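You operate a simulated robot arm through the tools that you are given. There is no shell and no other tool.

You are at the controls of a simulated robot arm. One attempt, no reset.

Task
Thin the batter with milk from the mix jug, then whisk it smooth.
Fine: pour the jug down to its 250 ml line and stand it back; the green whisk goes back in its pot. Set down upright: mix jug.

Only the result counts: the job must be done as asked and must still hold three seconds after the hand-in. Knocking over, shifting, dropping, spilling or breaking anything else fails it.

Robot
A 6-joint arm with a three-finger gripper, fixed in place. Base frame: the origin is at the foot of the arm, x ahead of it, y to its left, z up; the work surface is at about z = 900. Units: mm, degrees, N and s.
Its first joint turns from -166.0 to 166.0 degrees. Payload 4.89 kg.
The tool frame sits at the grasp point between the pads (the TCP): z along the fingers, y along the line on which they close. The tips reach 30 mm beyond it. Largest opening 164 mm; the body of the gripper starts 125 mm behind the TCP.
Orientation is that of the tool frame in the base frame, as a unit quaternion [x, y, z, w]. With the fingers straight down and closing along the base's y, the tool's x points along the base's -x, its y along +y and its z along -z.

Tools
- The arm moves only by the tool step_arm. Its arguments are lists of equal length, an entry for each row: "grip": the gripper command, from -1 (shut) to 1 (fully open), values between in proportion; "slide": the shift along the tool's x, y, z in mm, a list of three; "dr": the turn, a rotation vector about the tool's x, y, z in degrees, a list of three. In form: {"grip": [grip, ...], "slide": [[x, y, z], ...], "dr": [[wx, wy, wz], ...]}. A call has 1 to 20 rows; each row shifts and turns the commanded pose from where the row before left it, along the tool's axes as they then stand. Rows are played at 5 a second. More than 50 mm and 8.6 degrees between two rows, or a gripper value outside its range, and nothing of the call is played. A pose out of reach is approached as far as the arm can. The call stops where the force on the tool passes 40 N (or 10 N more than at its start, if that is more) or the arm is blocked; 0.2 s more then pass. Each finger travels about 108 mm/s and halts on what it meets, pressing with about 20 N; the grip force reading is that of the motor and also rises with nothing between the fingers. The clock runs only during rows and for 0.2 s after the last one: add rows that do not move to give the fingers time. The reply holds the time, the measured pose of the TCP, the force on the tool along the base axes, the opening and the grip force, in the units named above and with some noise, with the torque about the TCP (base axes, N m) and any sound that the robot's microphone picked up.
- Cameras (640 x 400 px; columns grow to the right, rows downward): "scene" is fixed at [400.5, -650.1, 1552.6]; the picture's right is [0.82, -0.57, 0.00], its down [-0.29, -0.42, -0.86] and it looks along [0.49, 0.71, -0.51] (base axes); focal length 331 px, centre (320, 200). "wrist" rides on the gripper at [76, -2, -152] in the tool frame; the picture's right is [0.02, 1.00, 0.00], its down [-0.88, 0.02, -0.47] and it looks along [-0.47, 0.01, 0.88] (tool axes); focal length 247 px, centre (320, 200).
- capture(camera): a new picture of that camera. It takes no simulated time.
- move_column(by): slides the trunk up (or, below 0, down) by that many mm; the arm rides with it, the base frame stays. It gives what a move gives, with no picture.
- measure_at(camera, pixels): for up to 12 pixels [column, row] of the newest picture of that camera ("zoom" is the newest enlarged one), the place [x, y, z] in the base frame of the surface seen there, good to about 3 mm. It takes no simulated time.
- close_up(camera, box): a new picture of the part [left, top, right, bottom] of that camera's present view, enlarged. It takes no simulated time.
- sign_off(): hands the job in; it is judged then, once.

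Unless the task says otherwise, let go and move clear before handing in.

The tools are called after ">>>" as name(argument=value, ...) on one line, values as JSON. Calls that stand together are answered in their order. step_arm: Moves the arm, as the interface text tells. Its arguments: {"type":"object","properties":{"grip":{"type":"array","items":{"type":"number"}},"slide":{"type":"array","items":{"type":"array","items":{"type":"number"}}},"dr":{"type":"array","items":{"type":"array","items":{"type":"number"}}}},"required":["grip","slide","dr"]} The other tools are called the same way: move_column (by) slides the trunk up or down; capture (camera) takes a picture; measure_at (camera, pixels) gives the place of the surface under pixels of a picture; close_up (camera, box) takes an enlarged picture of a part of a camera's view; sign_off () hands the job in.

At the start:

```text
clock: 0.0
ee_pos: [661.7, 63.2, 1296.4]
tool_rot: [0.0, 1.0, 0.0, 0.0]
wrist_force: [0.9, -0.7, 0.4]
wrist_torque: [0.02, -0.03, 0.02]
finger_gap: 164.0
grip_force: 0.0
trunk travel left (down, up): [-175.0, 215.0]
```

scene: 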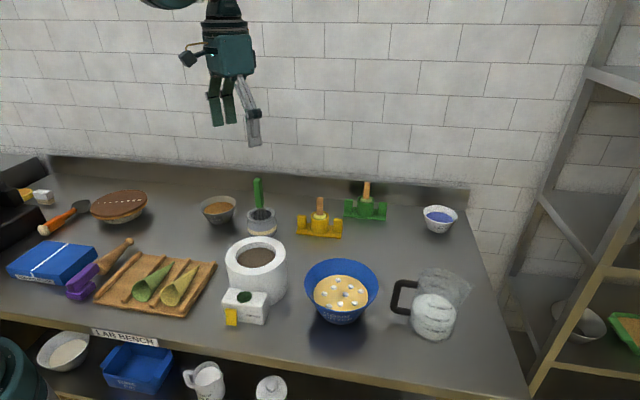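
wrist: 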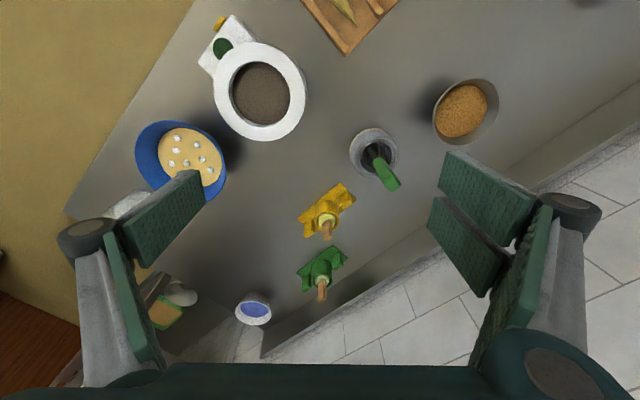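

The scene shows a blue bowl with lumpy batter near (342,290), a clear jug with a dark handle near (433,300), and a green whisk handle in a pot near (260,205). I'll take close-ups to see the details before moving.

>>> close_up(camera="scene", box=[290, 240, 490, 365])

>>> close_up(camera="wrist", box=[300, 90, 460, 190])

>>> measure_at(camera="scene", pixels=[[342, 290], [305, 290], [378, 290], [342, 262], [342, 310], [433, 315], [400, 285], [395, 305], [445, 285], [258, 180], [262, 215], [450, 345]])

```text
3.20 times, centred on (390, 302) of scene
```

zoom: 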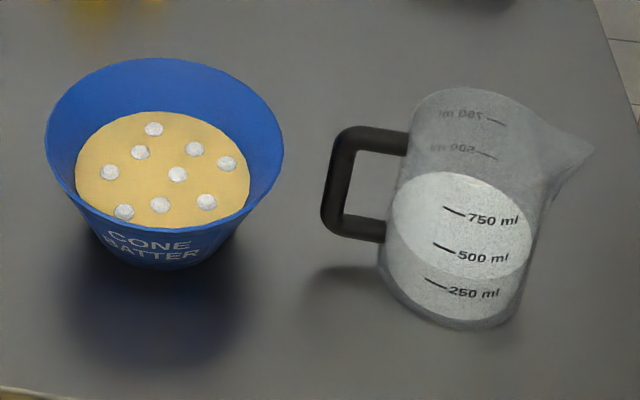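

```text
4.00 times, centred on (380, 140) of wrist
```

zoom: 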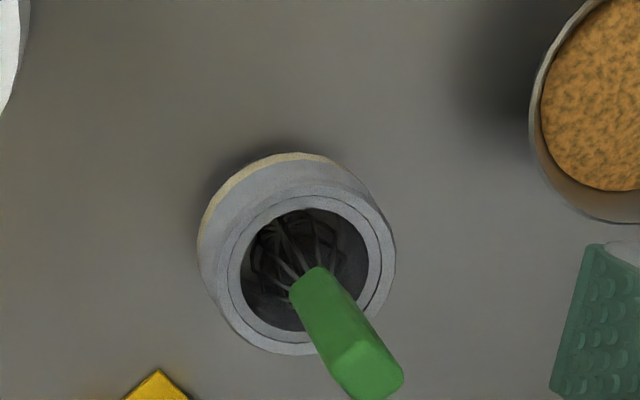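

```text
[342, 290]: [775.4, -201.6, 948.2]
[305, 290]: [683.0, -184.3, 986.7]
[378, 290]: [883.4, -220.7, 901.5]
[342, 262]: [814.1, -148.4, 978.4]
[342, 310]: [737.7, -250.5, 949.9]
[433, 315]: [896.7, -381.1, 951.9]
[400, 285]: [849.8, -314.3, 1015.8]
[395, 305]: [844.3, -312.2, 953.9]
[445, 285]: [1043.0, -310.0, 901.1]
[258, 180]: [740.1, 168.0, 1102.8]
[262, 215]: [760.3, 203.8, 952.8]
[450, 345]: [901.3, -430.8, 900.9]
```

The jug's marks (750/500/250) show on the near wall around zoom (480,220–295), and the milk's front edge lies somewhere between 500 and 250. I'll zoom in closer on the jug and measure its outline and the whisk and pot.

>>> close_up(camera="scene", box=[385, 262, 481, 352])

>>> close_up(camera="scene", box=[230, 165, 294, 245])

```text
4.44 times, centred on (433, 307) of scene
```

zoom: 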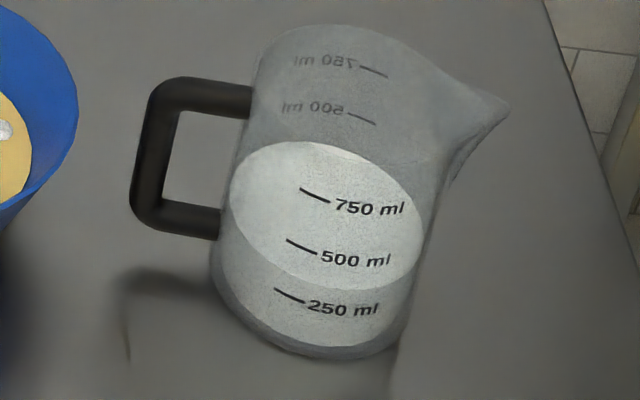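

```text
5.00 times, centred on (262, 205) of scene
```

zoom: 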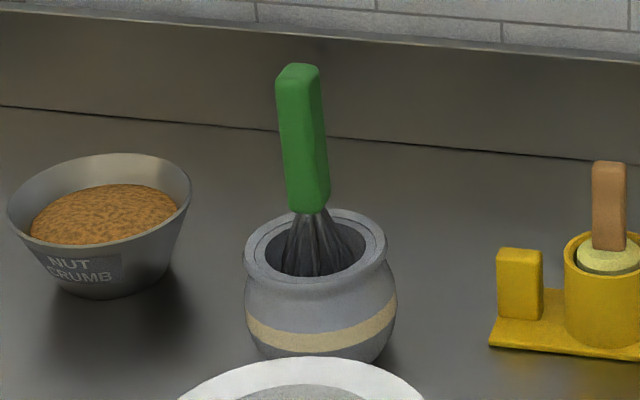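

The milk's front edge sits around 400 ml (between the 500 and 250 ticks at zoom (300,265)). I'll measure the whisk and pot in the newest zoom first.

>>> measure_at(camera="zoom", pixels=[[298, 68], [302, 100], [305, 140], [308, 180], [312, 208], [325, 180], [285, 140], [318, 300], [318, 340], [250, 265], [380, 255], [315, 215]])

>>> close_up(camera="scene", box=[385, 262, 481, 352])

```text
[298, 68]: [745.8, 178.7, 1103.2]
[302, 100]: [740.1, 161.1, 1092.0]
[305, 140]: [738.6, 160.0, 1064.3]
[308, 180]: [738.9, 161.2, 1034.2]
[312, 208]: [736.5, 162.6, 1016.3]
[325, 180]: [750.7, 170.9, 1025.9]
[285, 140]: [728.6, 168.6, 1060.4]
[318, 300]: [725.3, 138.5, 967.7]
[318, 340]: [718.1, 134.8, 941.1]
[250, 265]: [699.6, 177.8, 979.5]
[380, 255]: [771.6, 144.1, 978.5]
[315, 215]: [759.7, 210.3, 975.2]
```

```text
4.44 times, centred on (433, 307) of scene
```

zoom: 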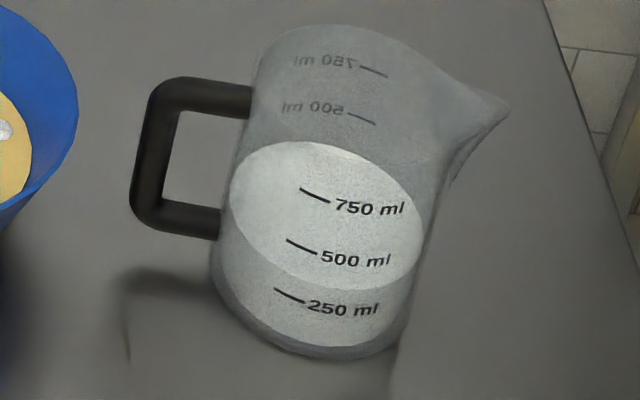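

The whisk handle stands nearly vertical around (742,169), z 1018–1105, with the pot rim at z≈979. Now I'll measure the jug in the zoom.

>>> measure_at(camera="zoom", pixels=[[180, 85], [240, 98], [155, 140], [145, 210], [200, 225], [315, 195], [300, 243], [290, 293], [375, 70], [360, 120], [500, 108], [330, 350]])

>>> measure_at(camera="zoom", pixels=[[320, 150], [300, 265], [330, 230], [400, 230], [300, 300], [380, 310], [270, 60], [340, 30], [420, 120], [440, 150], [240, 200], [225, 290]])

```text
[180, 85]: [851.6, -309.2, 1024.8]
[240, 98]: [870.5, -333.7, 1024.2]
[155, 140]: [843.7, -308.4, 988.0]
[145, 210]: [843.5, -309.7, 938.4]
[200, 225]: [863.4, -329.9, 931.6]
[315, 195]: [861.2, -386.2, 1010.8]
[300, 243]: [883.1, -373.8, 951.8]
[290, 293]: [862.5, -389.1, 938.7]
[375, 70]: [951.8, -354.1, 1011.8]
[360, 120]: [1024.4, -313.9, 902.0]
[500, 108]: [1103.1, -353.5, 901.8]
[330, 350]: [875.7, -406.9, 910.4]
```

```text
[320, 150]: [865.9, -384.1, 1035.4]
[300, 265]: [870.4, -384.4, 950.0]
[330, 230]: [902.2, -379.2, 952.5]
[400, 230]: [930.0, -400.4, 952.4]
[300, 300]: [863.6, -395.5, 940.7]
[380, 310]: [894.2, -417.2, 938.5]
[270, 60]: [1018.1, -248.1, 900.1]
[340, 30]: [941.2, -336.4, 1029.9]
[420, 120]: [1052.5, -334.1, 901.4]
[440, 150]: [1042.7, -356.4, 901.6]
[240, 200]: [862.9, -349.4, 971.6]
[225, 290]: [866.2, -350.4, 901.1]
```

The milk surface reads z≈952, the 250 tick z≈939 and the 750 tick z≈1011. The jug centre is about (905,-370), radius about 48, with the handle toward (-x,+y) and the spout toward (+x,-y). I'll move the wrist over toward the jug, yaw 45°, and look from above.

>>> step_arm(grip=[1, 1, 1, 1, 1, 1, 1, 1, 1, 1, 1, 1, 1], slide=[[-15.6, -42.7, 0], [-15.6, -42.7, 0], [-15.6, -42.7, 0], [-15.6, -42.7, 0], [-15.6, -42.7, 0], [-15.6, -42.7, 0], [-15.6, -42.7, 0], [0, 0, 0], [0, 0, 0], [0, 0, 0], [0, 0, 0], [0, 0, 0], [0, 0, 0]], dr=[[0, 0, 0], [0, 0, 0], [0, 0, 0], [0, 0, 0], [0, 0, 0], [0, 0, 0], [0, 0, 0], [0, 0, 7.5], [0, 0, 7.5], [0, 0, 7.5], [0, 0, 7.5], [0, 0, 7.5], [0, 0, 7.5]])

>>> capture(camera="wrist")

```text
clock: 2.8
ee_pos: [770.9, -234.5, 1295.0]
tool_rot: [0.384, 0.923, 0.0, 0.0]
wrist_force: [-0.2, 0.2, 0.4]
wrist_torque: [-0.01, 0.03, 0.01]
finger_gap: 164.0
grip_force: 0.1
trunk travel left (down, up): [-175.0, 215.0]
```

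```text
taken
```

wrist: 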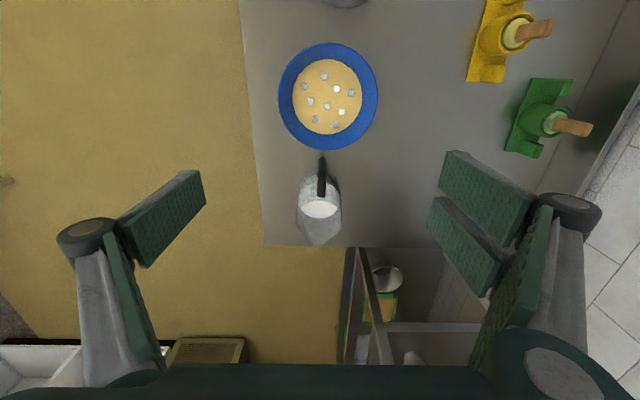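

The jug is seen from above at about (318,207) with its handle at (322,175) and spout at (315,243), almost along the image vertical. I'll zoom in and measure.

>>> close_up(camera="wrist", box=[270, 145, 366, 250])

>>> close_up(camera="wrist", box=[265, 35, 393, 155])

```text
3.81 times, centred on (318, 198) of wrist
```

zoom: 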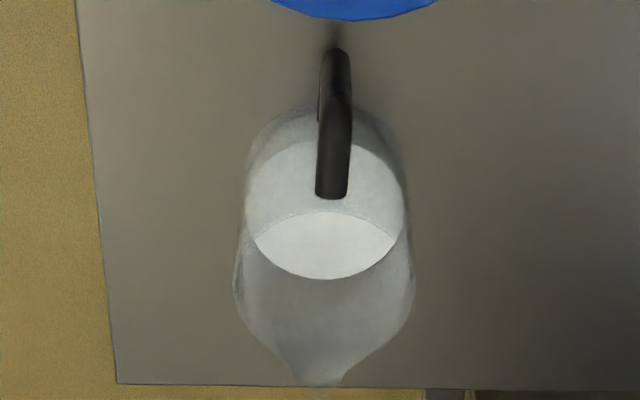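

```text
3.33 times, centred on (329, 95) of wrist
```

zoom: 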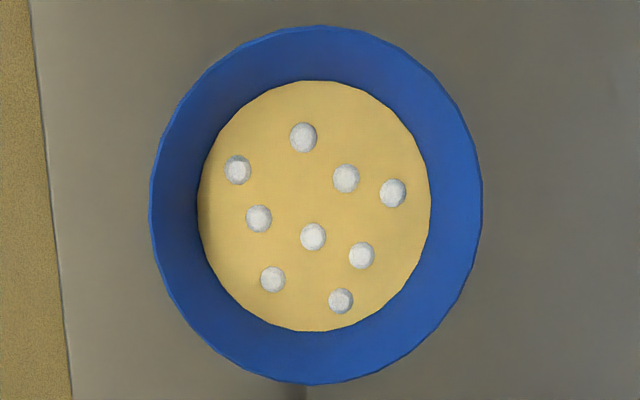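

The bowl rim fills the zoom from (150,205) to (482,205). I'll measure rim and batter points, then the jug in a fresh zoom.

>>> measure_at(camera="zoom", pixels=[[153, 205], [479, 205], [318, 29], [312, 381], [315, 215], [215, 290], [420, 190], [313, 237]])

>>> close_up(camera="wrist", box=[270, 145, 366, 250])

>>> measure_at(camera="zoom", pixels=[[333, 55], [333, 100], [331, 150], [331, 192], [325, 250], [245, 200], [406, 200], [237, 290], [412, 290], [318, 385], [290, 250], [360, 265]])

```text
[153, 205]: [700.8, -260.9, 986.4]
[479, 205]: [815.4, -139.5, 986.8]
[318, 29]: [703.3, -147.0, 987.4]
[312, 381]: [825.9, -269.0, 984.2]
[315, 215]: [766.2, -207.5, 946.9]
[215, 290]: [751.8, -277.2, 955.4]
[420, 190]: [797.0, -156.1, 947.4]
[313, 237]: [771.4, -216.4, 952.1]
```

```text
3.81 times, centred on (318, 198) of wrist
```

zoom: 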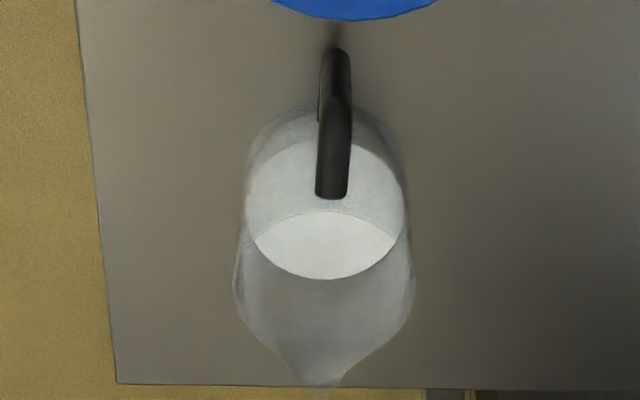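

```text
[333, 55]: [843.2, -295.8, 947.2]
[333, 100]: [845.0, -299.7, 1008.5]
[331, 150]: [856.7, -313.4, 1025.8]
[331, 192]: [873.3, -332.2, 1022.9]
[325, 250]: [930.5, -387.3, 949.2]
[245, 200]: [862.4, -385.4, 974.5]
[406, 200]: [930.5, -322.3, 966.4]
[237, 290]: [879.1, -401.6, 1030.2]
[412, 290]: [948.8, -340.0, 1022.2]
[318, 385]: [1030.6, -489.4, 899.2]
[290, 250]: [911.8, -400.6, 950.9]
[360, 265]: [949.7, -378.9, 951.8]
```

The jug is about 93 mm wide with axis centre near (912,-369), the spout along (+x,-y), and the rim at z≈1035. The bowl rim centre is about (761,-204), radius 85, z 986. I'll zoom tightly on the ticks for the milk level and look over the neighbouring objects.

>>> close_up(camera="scene", box=[415, 290, 463, 345])

>>> close_up(camera="scene", box=[60, 160, 320, 340])

>>> measure_at(camera="zoom", pixels=[[440, 240], [480, 195], [400, 230], [560, 230], [470, 350], [430, 370], [420, 290], [510, 340], [390, 110], [360, 130], [430, 105]])

```text
7.27 times, centred on (439, 318) of scene
```

zoom: 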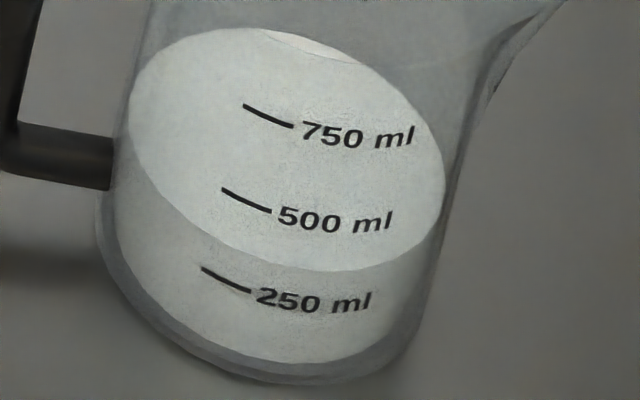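

```text
2.22 times, centred on (190, 250) of scene
```

zoom: 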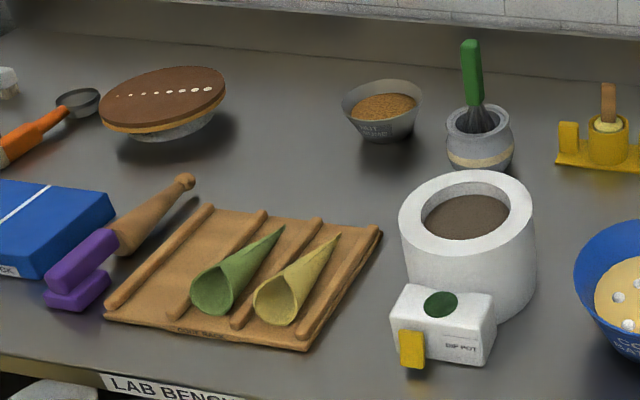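

```text
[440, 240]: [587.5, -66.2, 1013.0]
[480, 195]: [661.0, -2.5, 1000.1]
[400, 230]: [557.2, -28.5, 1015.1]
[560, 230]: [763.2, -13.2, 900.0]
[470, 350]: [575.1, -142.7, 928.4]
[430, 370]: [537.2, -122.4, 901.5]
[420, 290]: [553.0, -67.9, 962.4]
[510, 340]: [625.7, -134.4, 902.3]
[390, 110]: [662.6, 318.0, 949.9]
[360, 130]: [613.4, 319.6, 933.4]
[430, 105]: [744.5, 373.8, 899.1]
```

The milk front edge crosses about 0.38 of the way from the 250 tick to the 500 tick, so the level is about 345 ml and roughly 95 ml must go. I'll tilt the tool 30° so the gripper leans to the handle side, then come down to a pre-grasp point over the jug.

>>> step_arm(grip=[1, 1, 1, 1, 1, 1, 1, 1, 1, 1, 1], slide=[[0, 0, 0], [0, 0, 0], [0, 0, 0], [0, 0, 0], [0, 2, 38], [0, 2, 40], [0, 0.7, 40], [0, 0, 40], [0, 0, 40], [-1.4, 0, 39.5], [0, 0, 0]], dr=[[0, -7.5, 0], [0, -7.5, 0], [0, -7.5, 0], [0, -7.5, 0], [0, 0, 0], [0, 0, 0], [0, 0, 0], [0, 0, 0], [0, 0, 0], [0, 0, 0], [0, 0, 0]])

>>> capture(camera="wrist")

>>> capture(camera="scene")

```text
clock: 5.2
ee_pos: [860.6, -315.3, 1087.3]
tool_rot: [0.369, 0.893, -0.099, 0.239]
wrist_force: [0.7, 0.2, -1.0]
wrist_torque: [0.04, 0.06, -0.04]
finger_gap: 163.8
grip_force: 0.2
trunk travel left (down, up): [-175.0, 215.0]
```

```text
taken
```

wrist: 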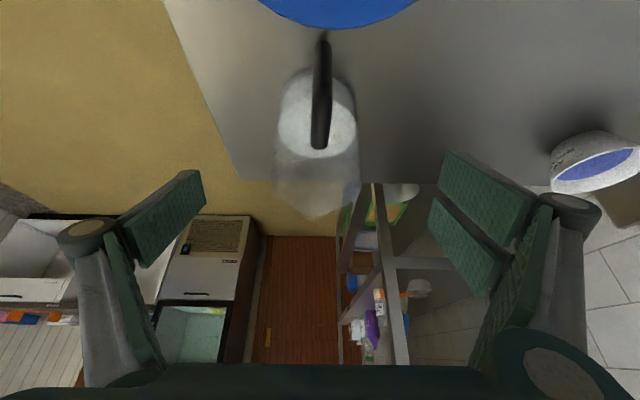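

```text
taken
```

scene: 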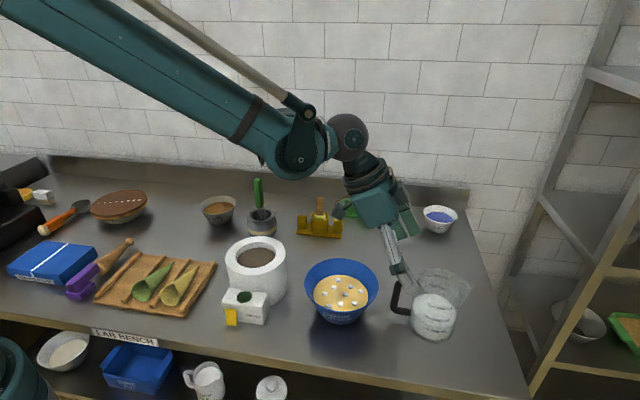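

The TCP is at u≈831, lateral ≈386, z 1087, and the wrist view shows the jug centred between the fingers at x≈318. I'll slide down along the tool axis to straddle the body.

>>> step_arm(grip=[1, 1, 1, 1, 1], slide=[[0, -0.5, 37], [0, -0.5, 37], [0, -0.5, 38], [0, 0, 37], [0, 0, 0]], dr=[[0, 0, 0], [0, 0, 0], [0, 0, 0], [0, 0, 0], [0, 0, 0]])

>>> close_up(camera="scene", box=[340, 180, 500, 360])

>>> capture(camera="wrist")

```text
clock: 6.4
ee_pos: [910.6, -371.4, 963.0]
tool_rot: [0.37, 0.892, -0.099, 0.239]
wrist_force: [0.2, 0.3, -0.1]
wrist_torque: [0.0, 0.05, -0.02]
finger_gap: 163.9
grip_force: 0.0
trunk travel left (down, up): [-175.0, 215.0]
```

```text
2.22 times, centred on (420, 270) of scene
```

zoom: 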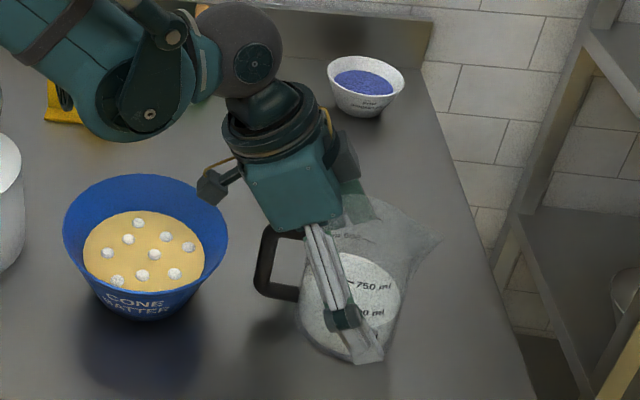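

```text
taken
```

wrist: 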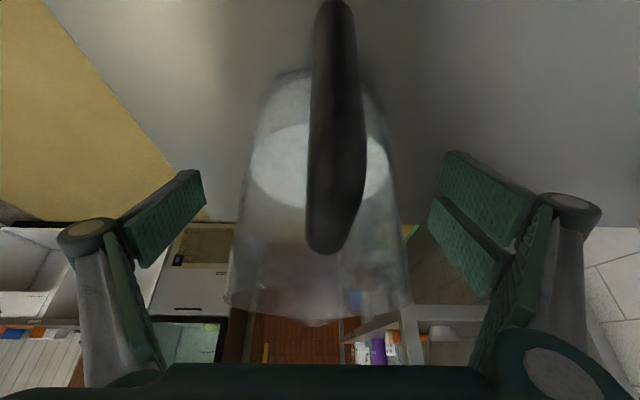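

The fingers straddle the jug, centred (jug sides at x≈240 and ≈402 in the wrist view), with no contact force. I'll close on the body.

>>> step_arm(grip=[0.5, 0.2, 0.0, -0.5, -1, -1, -1], slide=[[0, 0, 0], [0, 0, 0], [0, 0, 0], [0, 0, 0], [0, 0, 0], [0, 0, 0], [0, 0, 0]], dr=[[0, 0, 0], [0, 0, 0], [0, 0, 0], [0, 0, 0], [0, 0, 0], [0, 0, 0], [0, 0, 0]])

>>> capture(camera="wrist")

>>> close_up(camera="scene", box=[385, 250, 481, 352])

```text
clock: 8.0
ee_pos: [911.2, -371.0, 962.7]
tool_rot: [0.37, 0.893, -0.099, 0.239]
wrist_force: [0.0, 0.1, 3.6]
wrist_torque: [0.14, -0.1, 0.05]
finger_gap: 104.7
grip_force: 20.2
trunk travel left (down, up): [-175.0, 215.0]
```

```text
taken
```

wrist: 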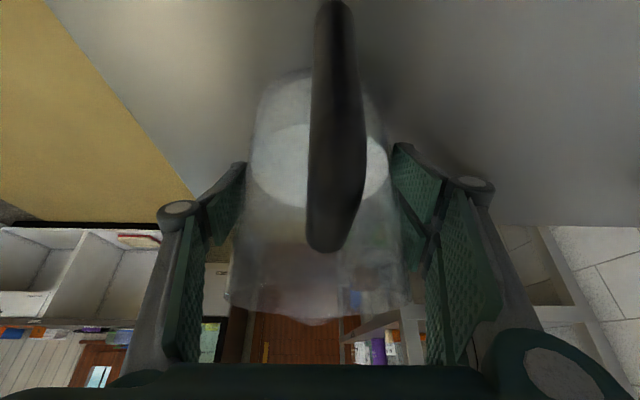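

```text
3.92 times, centred on (433, 301) of scene
```

zoom: 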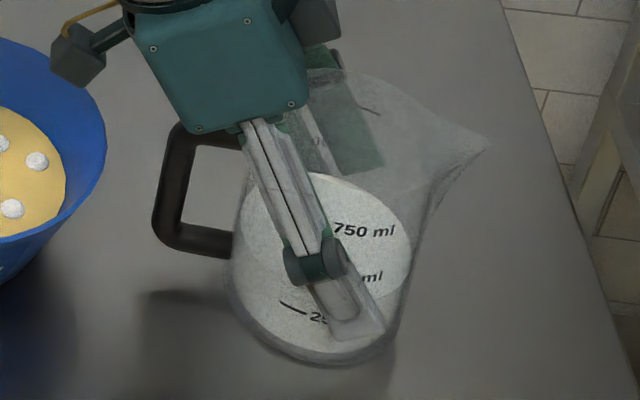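

The gripper holds the jug at 104.7 mm with 20 N. I'll lift gently straight up and check the weight and for slip.

>>> step_arm(grip=[-1, -1, -1, -1, -1], slide=[[-2, 0, -3.5], [-3, 0, -5.2], [-5, 0, -8.66], [-5, 0, -8.66], [0, 0, 0]], dr=[[0, 0, 0], [0, 0, 0], [0, 0, 0], [0, 0, 0], [0, 0, 0]])

>>> close_up(camera="scene", box=[385, 230, 495, 352])

```text
clock: 9.2
ee_pos: [909.8, -369.8, 992.0]
tool_rot: [0.37, 0.892, -0.099, 0.239]
wrist_force: [0.3, -0.9, -2.0]
wrist_torque: [-0.04, -0.04, -0.03]
finger_gap: 104.4
grip_force: 20.0
trunk travel left (down, up): [-175.0, 215.0]
```

```text
3.28 times, centred on (440, 291) of scene
```

zoom: 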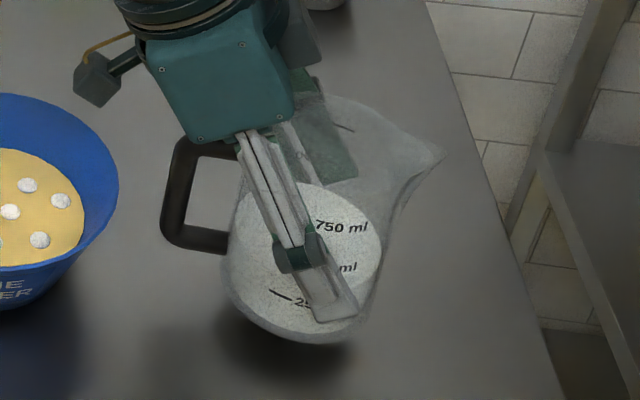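

The jug came up cleanly; its shadow shows it is clear, with grip 20 N and gap steady. I'll raise it further and carry it inward at a moderate speed to the front-right of the bowl.

>>> step_arm(grip=[-1, -1, -1, -1, -1, -1, -1, -1, -1, -1, -1, -1, -1, -1, -1, -1, -1, -1], slide=[[-7, 0, -12.1], [-10, 0, -17.3], [-12.5, 0, -21.65], [-12.5, 0, -21.65], [-7, 0, -12.1], [10, -5.4, -5.8], [18, -9.6, -10.4], [20, -10.6, -11.5], [20, -10.6, -11.5], [20, -10.6, -11.5], [20, -10.6, -11.5], [20, -10.6, -11.5], [20, -10.6, -11.5], [20, -10.6, -11.5], [18, -9.6, -10.4], [10, -5.4, -5.8], [6, -3.2, -3.5], [0, 0, 0]], dr=[[0, 0, 0], [0, 0, 0], [0, 0, 0], [0, 0, 0], [0, 0, 0], [0, 0, 0], [0, 0, 0], [0, 0, 0], [0, 0, 0], [0, 0, 0], [0, 0, 0], [0, 0, 0], [0, 0, 0], [0, 0, 0], [0, 0, 0], [0, 0, 0], [0, 0, 0], [0, 0, 0]])

>>> capture(camera="scene")

```text
clock: 13.0
ee_pos: [669.8, -283.5, 1088.4]
tool_rot: [0.37, 0.892, -0.099, 0.239]
wrist_force: [-0.2, 0.9, -1.7]
wrist_torque: [-0.02, -0.02, 0.02]
finger_gap: 104.5
grip_force: 20.5
trunk travel left (down, up): [-175.0, 215.0]
```

```text
taken
```

scene: 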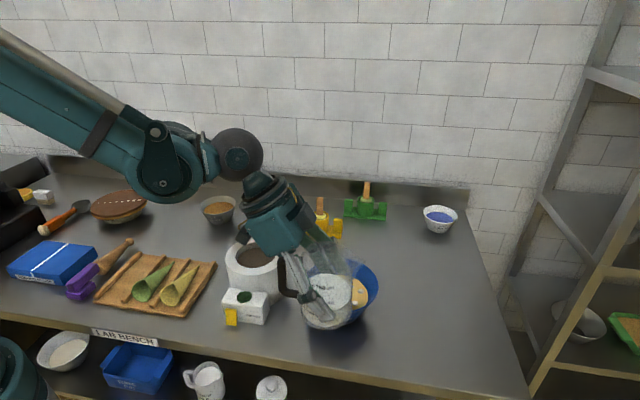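

The jug is held steady at (670,-284,1088), its base well above the bowl rim. I'll yaw it about the vertical by 85° so the spout points at the bowl.

>>> step_arm(grip=[-1, -1, -1, -1, -1, -1, -1, -1, -1, -1, -1, -1, -1], slide=[[0, 0, 0], [0, 0, 0], [0, 0, 0], [0, 0, 0], [0, 0, 0], [0, 0, 0], [0, 0, 0], [0, 0, 0], [0, 0, 0], [0, 0, 0], [0, 0, 0], [0, 0, 0], [0, 0, 0]], dr=[[-2, 0, -3.46], [-3.75, 0, -6.5], [-3.75, 0, -6.5], [-3.75, 0, -6.5], [-3.75, 0, -6.5], [-3.75, 0, -6.5], [-3.75, 0, -6.5], [-3.75, 0, -6.5], [-3.75, 0, -6.5], [-3.75, 0, -6.5], [-3.75, 0, -6.5], [-3, 0, -5.2], [0, 0, 0]])

>>> capture(camera="scene")

>>> capture(camera="wrist")

```text
clock: 15.8
ee_pos: [669.8, -281.4, 1089.5]
tool_rot: [-0.332, 0.907, 0.089, 0.243]
wrist_force: [-0.1, 0.5, -1.3]
wrist_torque: [0.02, -0.01, 0.04]
finger_gap: 104.8
grip_force: 20.1
trunk travel left (down, up): [-175.0, 215.0]
```

```text
taken
```

scene: 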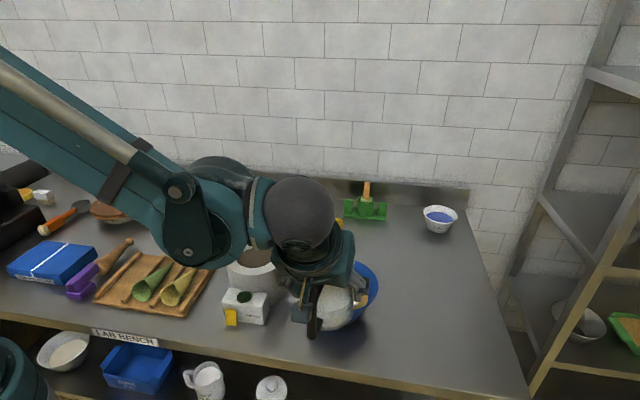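

```text
taken
```

wrist: 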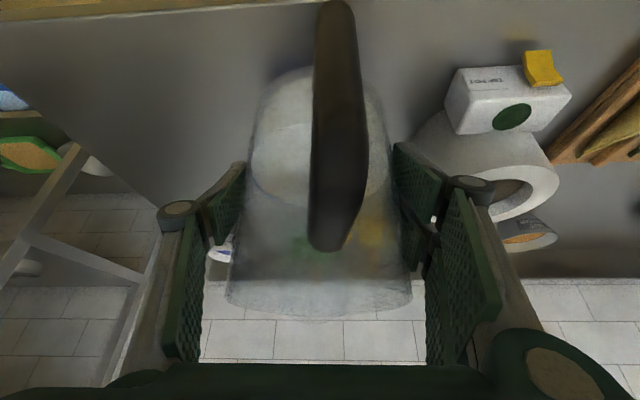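

The spout now points along (0.76,0.65), but the jug sits between the scene camera and the bowl and would hide the pour. I'll turn it back 40° so the spout points along +x, and stand it on the near side of the bowl where the pour stays visible.

>>> step_arm(grip=[-1, -1, -1, -1, -1, -1, -1, -1, -1, -1, -1], slide=[[0, 0, 0], [0, 0, 0], [0, 0, 0], [0, 0, 0], [0, 0, 0], [0, 0, 0], [6, 19, -3.5], [6.5, 19.5, -3.7], [6.5, 19.5, -3.7], [6.1, 19, -3.6], [0, 0, 0]], dr=[[2, 0, 3.46], [3.75, 0, 6.5], [3.75, 0, 6.5], [3.75, 0, 6.5], [3.75, 0, 6.5], [3, 0, 5.2], [0, 0, 0], [0, 0, 0], [0, 0, 0], [0, 0, 0], [0, 0, 0]])

>>> capture(camera="scene")

>>> close_up(camera="scene", box=[240, 200, 420, 340])

```text
clock: 18.2
ee_pos: [641.6, -203.2, 1087.2]
tool_rot: [0.0, 0.966, 0.0, 0.258]
wrist_force: [-0.8, -1.3, -0.8]
wrist_torque: [0.0, -0.06, -0.04]
finger_gap: 104.0
grip_force: 19.8
trunk travel left (down, up): [-175.0, 215.0]
```

```text
taken
```

scene: 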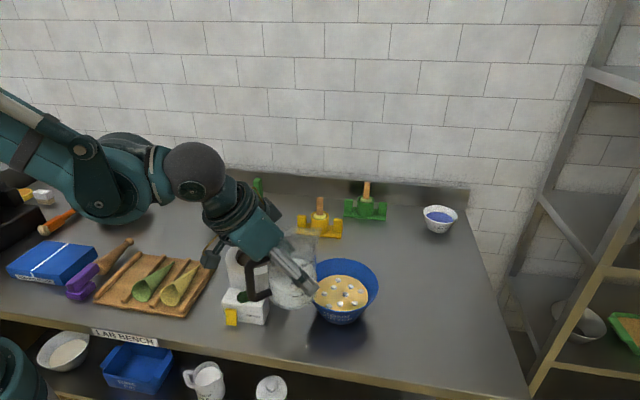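

```text
2.86 times, centred on (330, 270) of scene
```

zoom: 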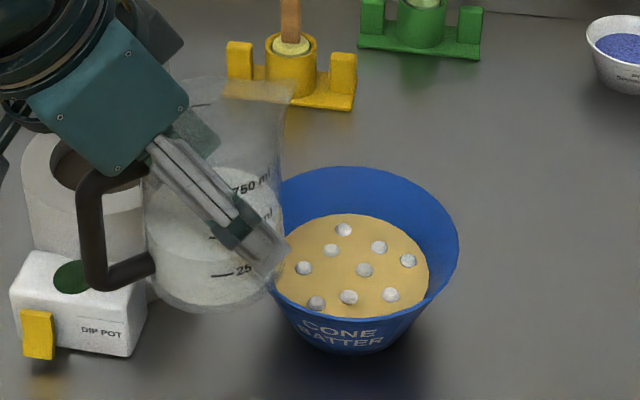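

The pour geometry is right: the jug is left of the bowl with the spout toward it, and the 250 tick is visible at zoom (222,272). I'll tilt to about 32° at this height, well short of pouring, and look.

>>> step_arm(grip=[-1, -1, -1, -1, -1, -1, -1, -1, -1, -1], slide=[[0, 0, 0], [0, 0, 0], [0, 0, 0], [0, 0, 0], [0, 0, 0], [0, 0, 0], [0, 0, 0], [0, 0, 0], [0, 0, 0], [0, 0, 0]], dr=[[0, 2, 0], [0, 4, 0], [0, 4, 0], [0, 4, 0], [0, 4, 0], [0, 4, 0], [0, 4, 0], [0, 4, 0], [0, 2, 0], [0, 0, 0]])

>>> close_up(camera="scene", box=[240, 200, 420, 340])

```text
clock: 20.4
ee_pos: [641.8, -203.5, 1088.7]
tool_rot: [0.0, 1.0, 0.0, -0.018]
wrist_force: [0.3, 0.0, -1.1]
wrist_torque: [-0.01, -0.02, -0.01]
finger_gap: 103.9
grip_force: 19.8
trunk travel left (down, up): [-175.0, 215.0]
```

```text
2.86 times, centred on (330, 270) of scene
```

zoom: 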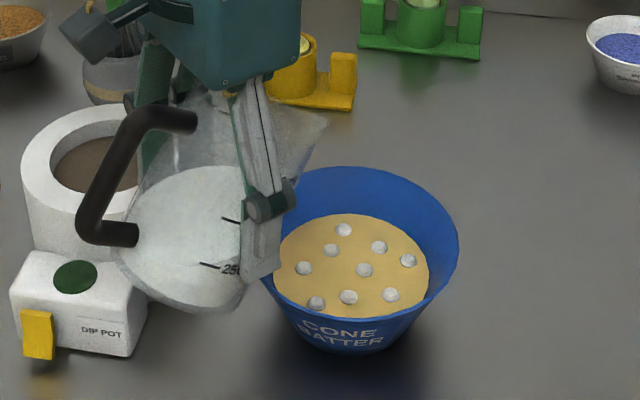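

The lip works out at about x=742, z=1114 now, so it will sit about 100 mm ahead of the TCP, over the bowl, and pouring should begin near 49°. I'll lower 38 mm and tilt on to about 44°.

>>> step_arm(grip=[-1, -1, -1, -1, -1, -1, -1, -1, -1, -1], slide=[[0, 0, 8], [0, 0, 12], [0, 0, 12], [0, 0, 6], [0, 0, 0], [0, 0, 0], [0, 0, 0], [0, 0, 0], [0, 0, 0], [0, 0, 0]], dr=[[0, 0, 0], [0, 0, 0], [0, 0, 0], [0, 0, 0], [0, 2, 0], [0, 3, 0], [0, 3, 0], [0, 2.5, 0], [0, 1.5, 0], [0, 0, 0]])

>>> close_up(camera="scene", box=[240, 200, 420, 340])

```text
clock: 22.6
ee_pos: [639.6, -205.0, 1050.4]
tool_rot: [0.001, 0.992, 0.0, -0.122]
wrist_force: [0.8, -0.3, -1.4]
wrist_torque: [0.02, -0.01, -0.03]
finger_gap: 104.4
grip_force: 19.5
trunk travel left (down, up): [-175.0, 215.0]
```

```text
2.86 times, centred on (330, 270) of scene
```

zoom: 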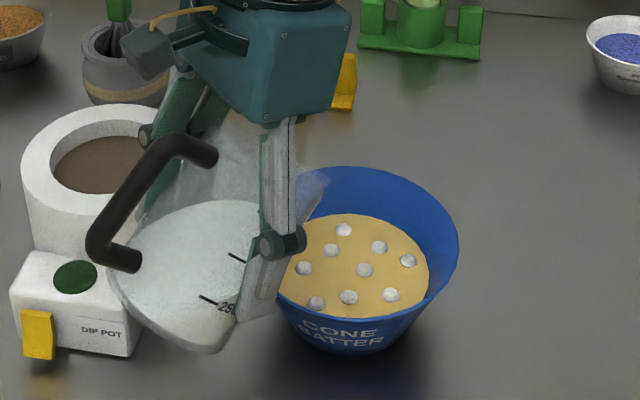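

Now at 44° tilt, lip over the bowl around zoom (328,173), and no milk is flowing. I'll go on in small tilts, checking each time.

>>> step_arm(grip=[-1, -1, -1, -1], slide=[[0, 0, 0], [0, 0, 0], [0, 0, 0], [0, 0, 0]], dr=[[0, 1.5, 0], [0, 1.5, 0], [0, 0, 0], [0, 0, 0]])

>>> close_up(camera="scene", box=[260, 210, 380, 320])

>>> capture(camera="wrist")

```text
clock: 23.6
ee_pos: [641.1, -204.4, 1050.6]
tool_rot: [-0.001, 0.989, -0.001, -0.148]
wrist_force: [0.9, -0.4, -1.2]
wrist_torque: [0.0, 0.04, 0.0]
finger_gap: 104.0
grip_force: 20.0
trunk travel left (down, up): [-175.0, 215.0]
```

```text
3.64 times, centred on (320, 265) of scene
```

zoom: 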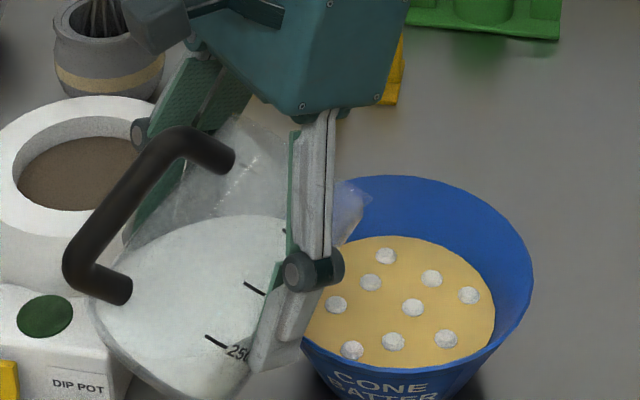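

```text
taken
```

wrist: 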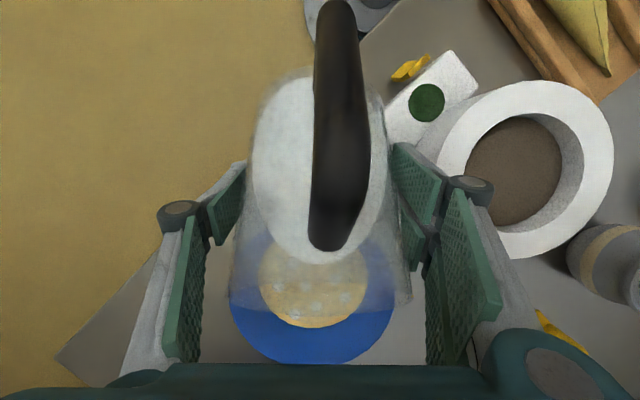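

At 47° the wrist view shows the milk's front edge at row ≈263, not yet at the spout lip (row ≈305), with the bowl centred below. I'll tilt 2° more and wait.

>>> step_arm(grip=[-1, -1, -1, -1], slide=[[0, 0, 0], [0, 0, 0], [0, 0, 0], [0, 0, 0]], dr=[[0, 1, 0], [0, 1, 0], [0, 0, 0], [0, 0, 0]])

>>> close_up(camera="wrist", box=[220, 180, 420, 370])

>>> close_up(camera="scene", box=[260, 210, 380, 320])

```text
clock: 24.6
ee_pos: [640.5, -205.0, 1049.9]
tool_rot: [0.0, 0.986, 0.0, -0.165]
wrist_force: [-0.1, 0.1, -2.2]
wrist_torque: [-0.01, -0.01, 0.04]
finger_gap: 104.1
grip_force: 20.0
trunk travel left (down, up): [-175.0, 215.0]
```

```text
2.11 times, centred on (320, 275) of wrist
```

zoom: 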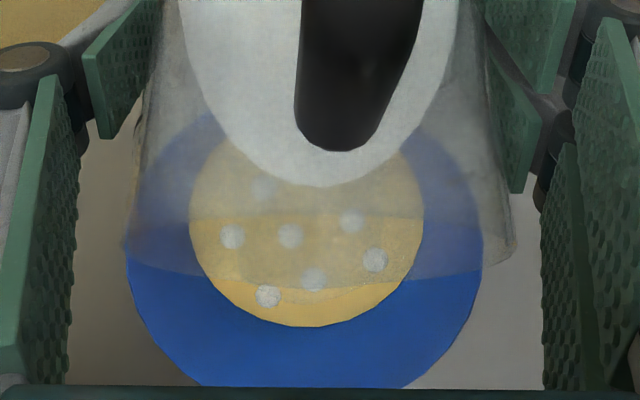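

```text
3.64 times, centred on (320, 265) of scene
```

zoom: 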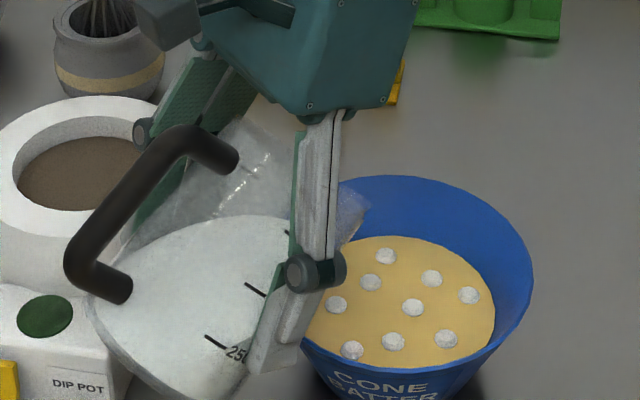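

At 49° the milk edge is at zoom row ≈185, and the rim arc sits near row 280, so there is still some way to go. I'll continue another 3°.

>>> step_arm(grip=[-1, -1, -1, -1, -1], slide=[[0, 0, 0], [0, 0, 0], [0, 0, 0], [0, 0, 0], [0, 0, 0]], dr=[[0, 1, 0], [0, 1, 0], [0, 1, 0], [0, 0, 0], [0, 0, 0]])

>>> close_up(camera="wrist", box=[220, 180, 420, 370])

>>> close_up(camera="scene", box=[260, 210, 380, 320])

```text
clock: 25.8
ee_pos: [640.3, -203.3, 1049.7]
tool_rot: [0.0, 0.981, 0.0, -0.192]
wrist_force: [-0.2, 0.0, -0.9]
wrist_torque: [-0.03, -0.01, 0.0]
finger_gap: 104.4
grip_force: 19.8
trunk travel left (down, up): [-175.0, 215.0]
```

```text
2.11 times, centred on (320, 275) of wrist
```

zoom: 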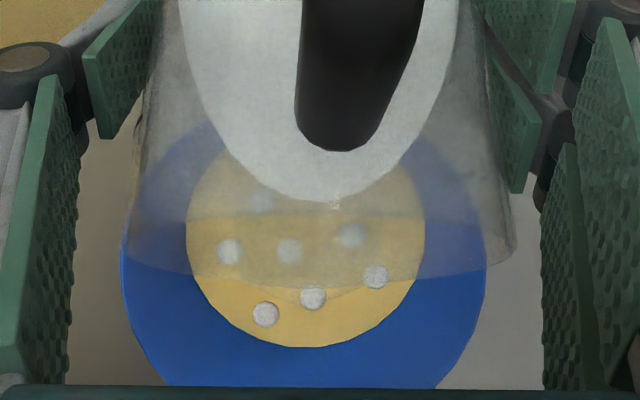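

```text
3.64 times, centred on (320, 265) of scene
```

zoom: 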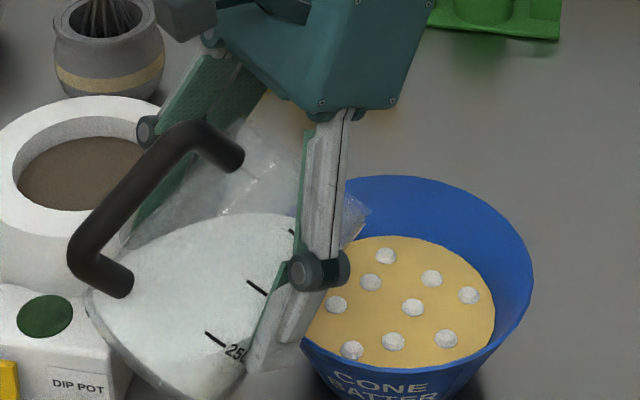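

No flow yet at 52°; milk edge at zoom row ≈202. I'll continue 3° more.

>>> step_arm(grip=[-1, -1, -1, -1, -1], slide=[[0, 0, 0], [0, 0, 0], [0, 0, 0], [0, 0, 0], [0, 0, 0]], dr=[[0, 1, 0], [0, 1, 0], [0, 1, 0], [0, 0, 0], [0, 0, 0]])

>>> close_up(camera="wrist", box=[220, 180, 420, 370])

>>> close_up(camera="scene", box=[260, 210, 380, 320])

```text
clock: 27.0
ee_pos: [640.4, -204.6, 1049.5]
tool_rot: [0.0, 0.976, 0.0, -0.216]
wrist_force: [-0.1, -0.5, -1.6]
wrist_torque: [0.02, -0.02, 0.03]
finger_gap: 104.1
grip_force: 19.3
trunk travel left (down, up): [-175.0, 215.0]
```

```text
2.11 times, centred on (320, 275) of wrist
```

zoom: 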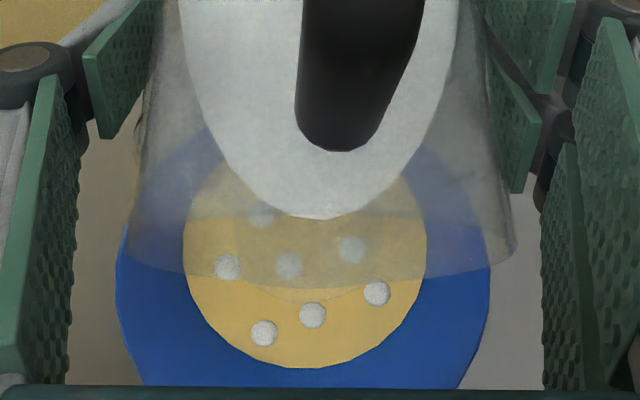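

```text
3.64 times, centred on (320, 265) of scene
```

zoom: 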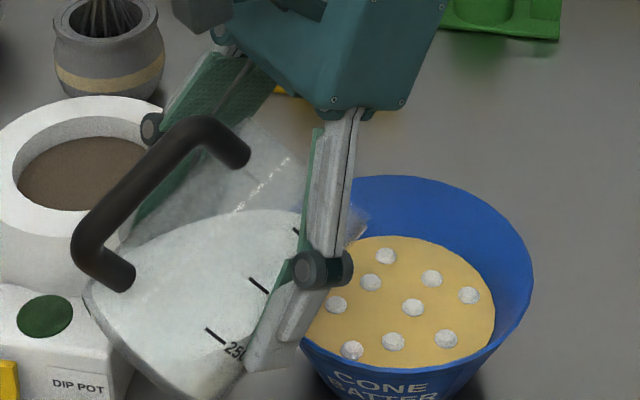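

Still no flow at 55°. I'll measure the milk edge and rim in the wrist view to work out the real pour angle.

>>> measure_at(camera="zoom", pixels=[[220, 300], [130, 300]])

>>> close_up(camera="wrist", box=[220, 180, 420, 370])

>>> measure_at(camera="zoom", pixels=[[318, 190], [318, 212], [230, 100], [430, 100], [240, 150], [310, 285], [310, 292], [200, 272], [450, 274], [320, 250], [505, 200], [140, 200]])

```text
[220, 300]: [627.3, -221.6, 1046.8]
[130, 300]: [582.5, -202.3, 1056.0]
```

```text
2.11 times, centred on (320, 275) of wrist
```

zoom: 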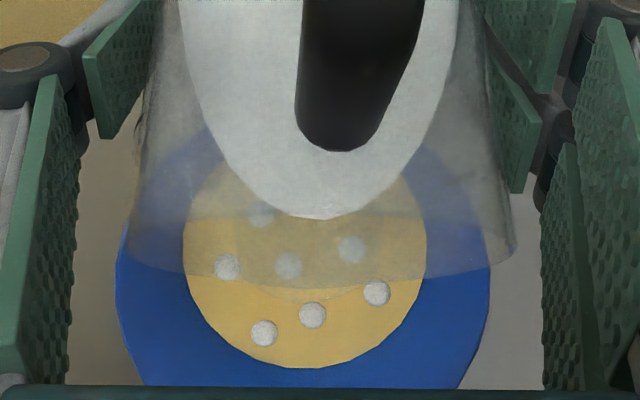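

```text
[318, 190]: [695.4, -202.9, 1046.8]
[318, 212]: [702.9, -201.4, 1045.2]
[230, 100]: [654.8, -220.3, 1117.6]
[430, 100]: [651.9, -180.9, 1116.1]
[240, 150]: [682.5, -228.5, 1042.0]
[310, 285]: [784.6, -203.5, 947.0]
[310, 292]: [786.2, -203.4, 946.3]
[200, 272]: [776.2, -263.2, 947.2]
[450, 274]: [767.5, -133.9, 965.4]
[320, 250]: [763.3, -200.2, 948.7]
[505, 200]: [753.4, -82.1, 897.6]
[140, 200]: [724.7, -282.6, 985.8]
```

The milk surface is at z≈1046 with its front edge at x≈703. In the jug frame that is about 20 mm short of the rim height, so pouring should start around 60°. I'll continue with small steps.

>>> step_arm(grip=[-1, -1, -1, -1, -1], slide=[[0, 0, 0], [0, 0, 0], [0, 0, 0], [0, 0, 0], [0, 0, 0]], dr=[[0, 1, 0], [0, 1, 0], [0, 0, 0], [0, 0, 0], [0, 0, 0]])

>>> close_up(camera="scene", box=[260, 210, 380, 320])

>>> close_up(camera="wrist", box=[220, 180, 420, 370])

```text
clock: 28.2
ee_pos: [638.6, -205.2, 1052.1]
tool_rot: [-0.001, 0.974, -0.002, -0.226]
wrist_force: [-0.2, 0.8, -0.5]
wrist_torque: [-0.04, -0.03, -0.04]
finger_gap: 104.1
grip_force: 20.0
trunk travel left (down, up): [-175.0, 215.0]
```

```text
3.64 times, centred on (320, 265) of scene
```

zoom: 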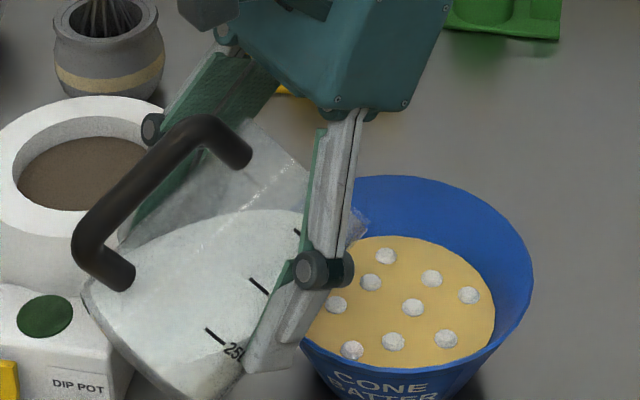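

```text
2.11 times, centred on (320, 275) of wrist
```

zoom: 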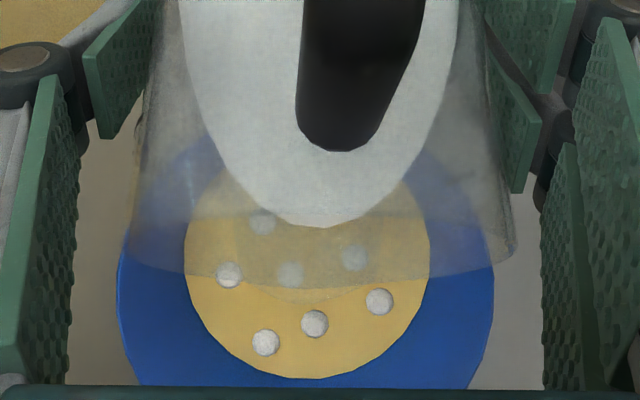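

Tilt is about 57°, with the milk edge at zoom row ≈227 and no stream yet. I'll add 2° more.

>>> step_arm(grip=[-1, -1, -1, -1, -1], slide=[[0, 0, 0], [0, 0, 0], [0, 0, 0], [0, 0, 0], [0, 0, 0]], dr=[[0, 1, 0], [0, 0, 0], [0, 1, 0], [0, 0, 0], [0, 0, 0]])

>>> close_up(camera="scene", box=[260, 210, 380, 320])

>>> close_up(camera="wrist", box=[220, 180, 420, 370])

```text
clock: 29.4
ee_pos: [639.1, -204.8, 1050.5]
tool_rot: [0.0, 0.974, -0.002, -0.227]
wrist_force: [-0.5, 0.2, -2.0]
wrist_torque: [0.0, -0.04, -0.01]
finger_gap: 104.3
grip_force: 20.0
trunk travel left (down, up): [-175.0, 215.0]
```

```text
3.64 times, centred on (320, 265) of scene
```

zoom: 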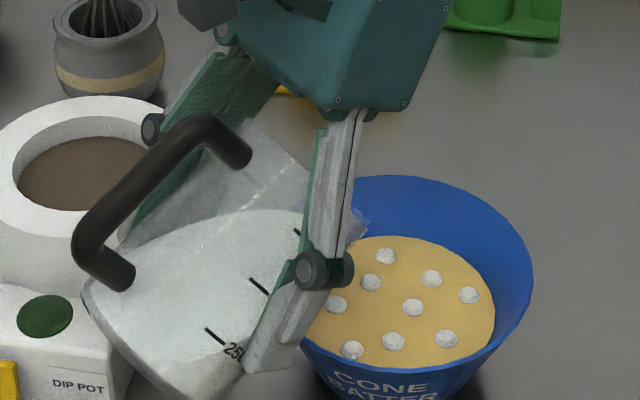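

```text
2.11 times, centred on (320, 275) of wrist
```

zoom: 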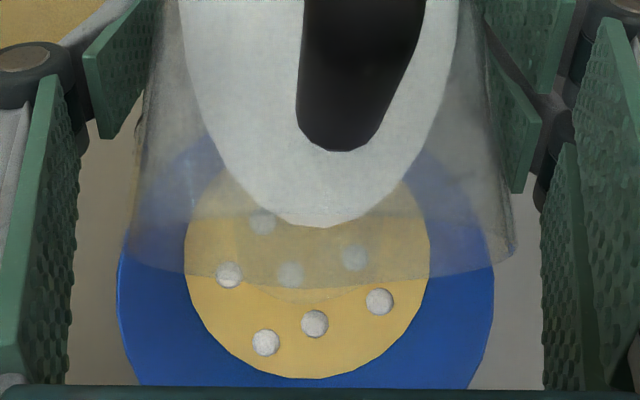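

The tilt has stopped at 56° (tool_rot w stays at -0.227), so the wrist has reached a joint limit before the milk pours. I'll ease the tilt back to about 50°, then raise the trunk so the forearm comes down more steeply and frees wrist travel.

>>> step_arm(grip=[-1, -1, -1, -1, -1], slide=[[0, 0, 0], [0, 0, 0], [0, 0, 0], [0, 0, 0], [0, 0, 0]], dr=[[0, -3, 0], [0, -3, 0], [0, -3, 0], [0, 0, 0], [0, 0, 0]])

```text
clock: 30.6
ee_pos: [640.5, -204.9, 1048.7]
tool_rot: [0.0, 0.985, 0.0, -0.175]
wrist_force: [-0.5, -1.1, -0.6]
wrist_torque: [-0.03, -0.07, 0.01]
finger_gap: 104.3
grip_force: 20.6
trunk travel left (down, up): [-175.0, 215.0]
```

The lean is back at 20° (jug tilt 50°), grip steady. I'll raise the trunk 150 mm.

>>> move_column(by=150)

```text
clock: 32.4
ee_pos: [639.7, -205.0, 1200.1]
tool_rot: [0.0, 0.985, 0.0, -0.174]
wrist_force: [-0.1, 0.2, -1.2]
wrist_torque: [-0.02, 0.0, -0.01]
finger_gap: 104.4
grip_force: 20.0
trunk travel left (down, up): [-325.0, 65.0]
```

The trunk is up and the jug came with it to z=1200. I'll bring the TCP back down 150 mm in small rows.

>>> step_arm(grip=[-1, -1, -1, -1, -1, -1, -1, -1, -1, -1], slide=[[-3.4, 0, 9.4], [-6.84, 0, 18.8], [-6.84, 0, 18.8], [-6.84, 0, 18.8], [-6.84, 0, 18.8], [-6.84, 0, 18.8], [-6.84, 0, 18.8], [-3.4, 0, 9.4], [-3.4, 0, 9.4], [0, 0, 0]], dr=[[0, 0, 0], [0, 0, 0], [0, 0, 0], [0, 0, 0], [0, 0, 0], [0, 0, 0], [0, 0, 0], [0, 0, 0], [0, 0, 0], [0, 0, 0]])

>>> capture(camera="scene")

```text
clock: 34.5
ee_pos: [639.6, -204.6, 1052.0]
tool_rot: [0.0, 0.985, 0.0, -0.174]
wrist_force: [-0.1, -0.8, -1.0]
wrist_torque: [0.0, -0.01, 0.0]
finger_gap: 104.4
grip_force: 20.0
trunk travel left (down, up): [-325.0, 65.0]
```

```text
taken
```

scene: 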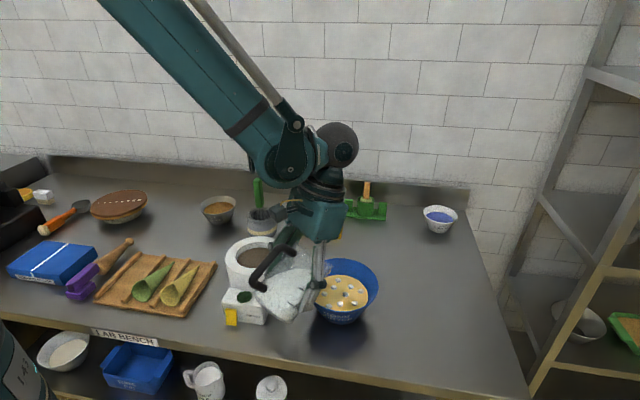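

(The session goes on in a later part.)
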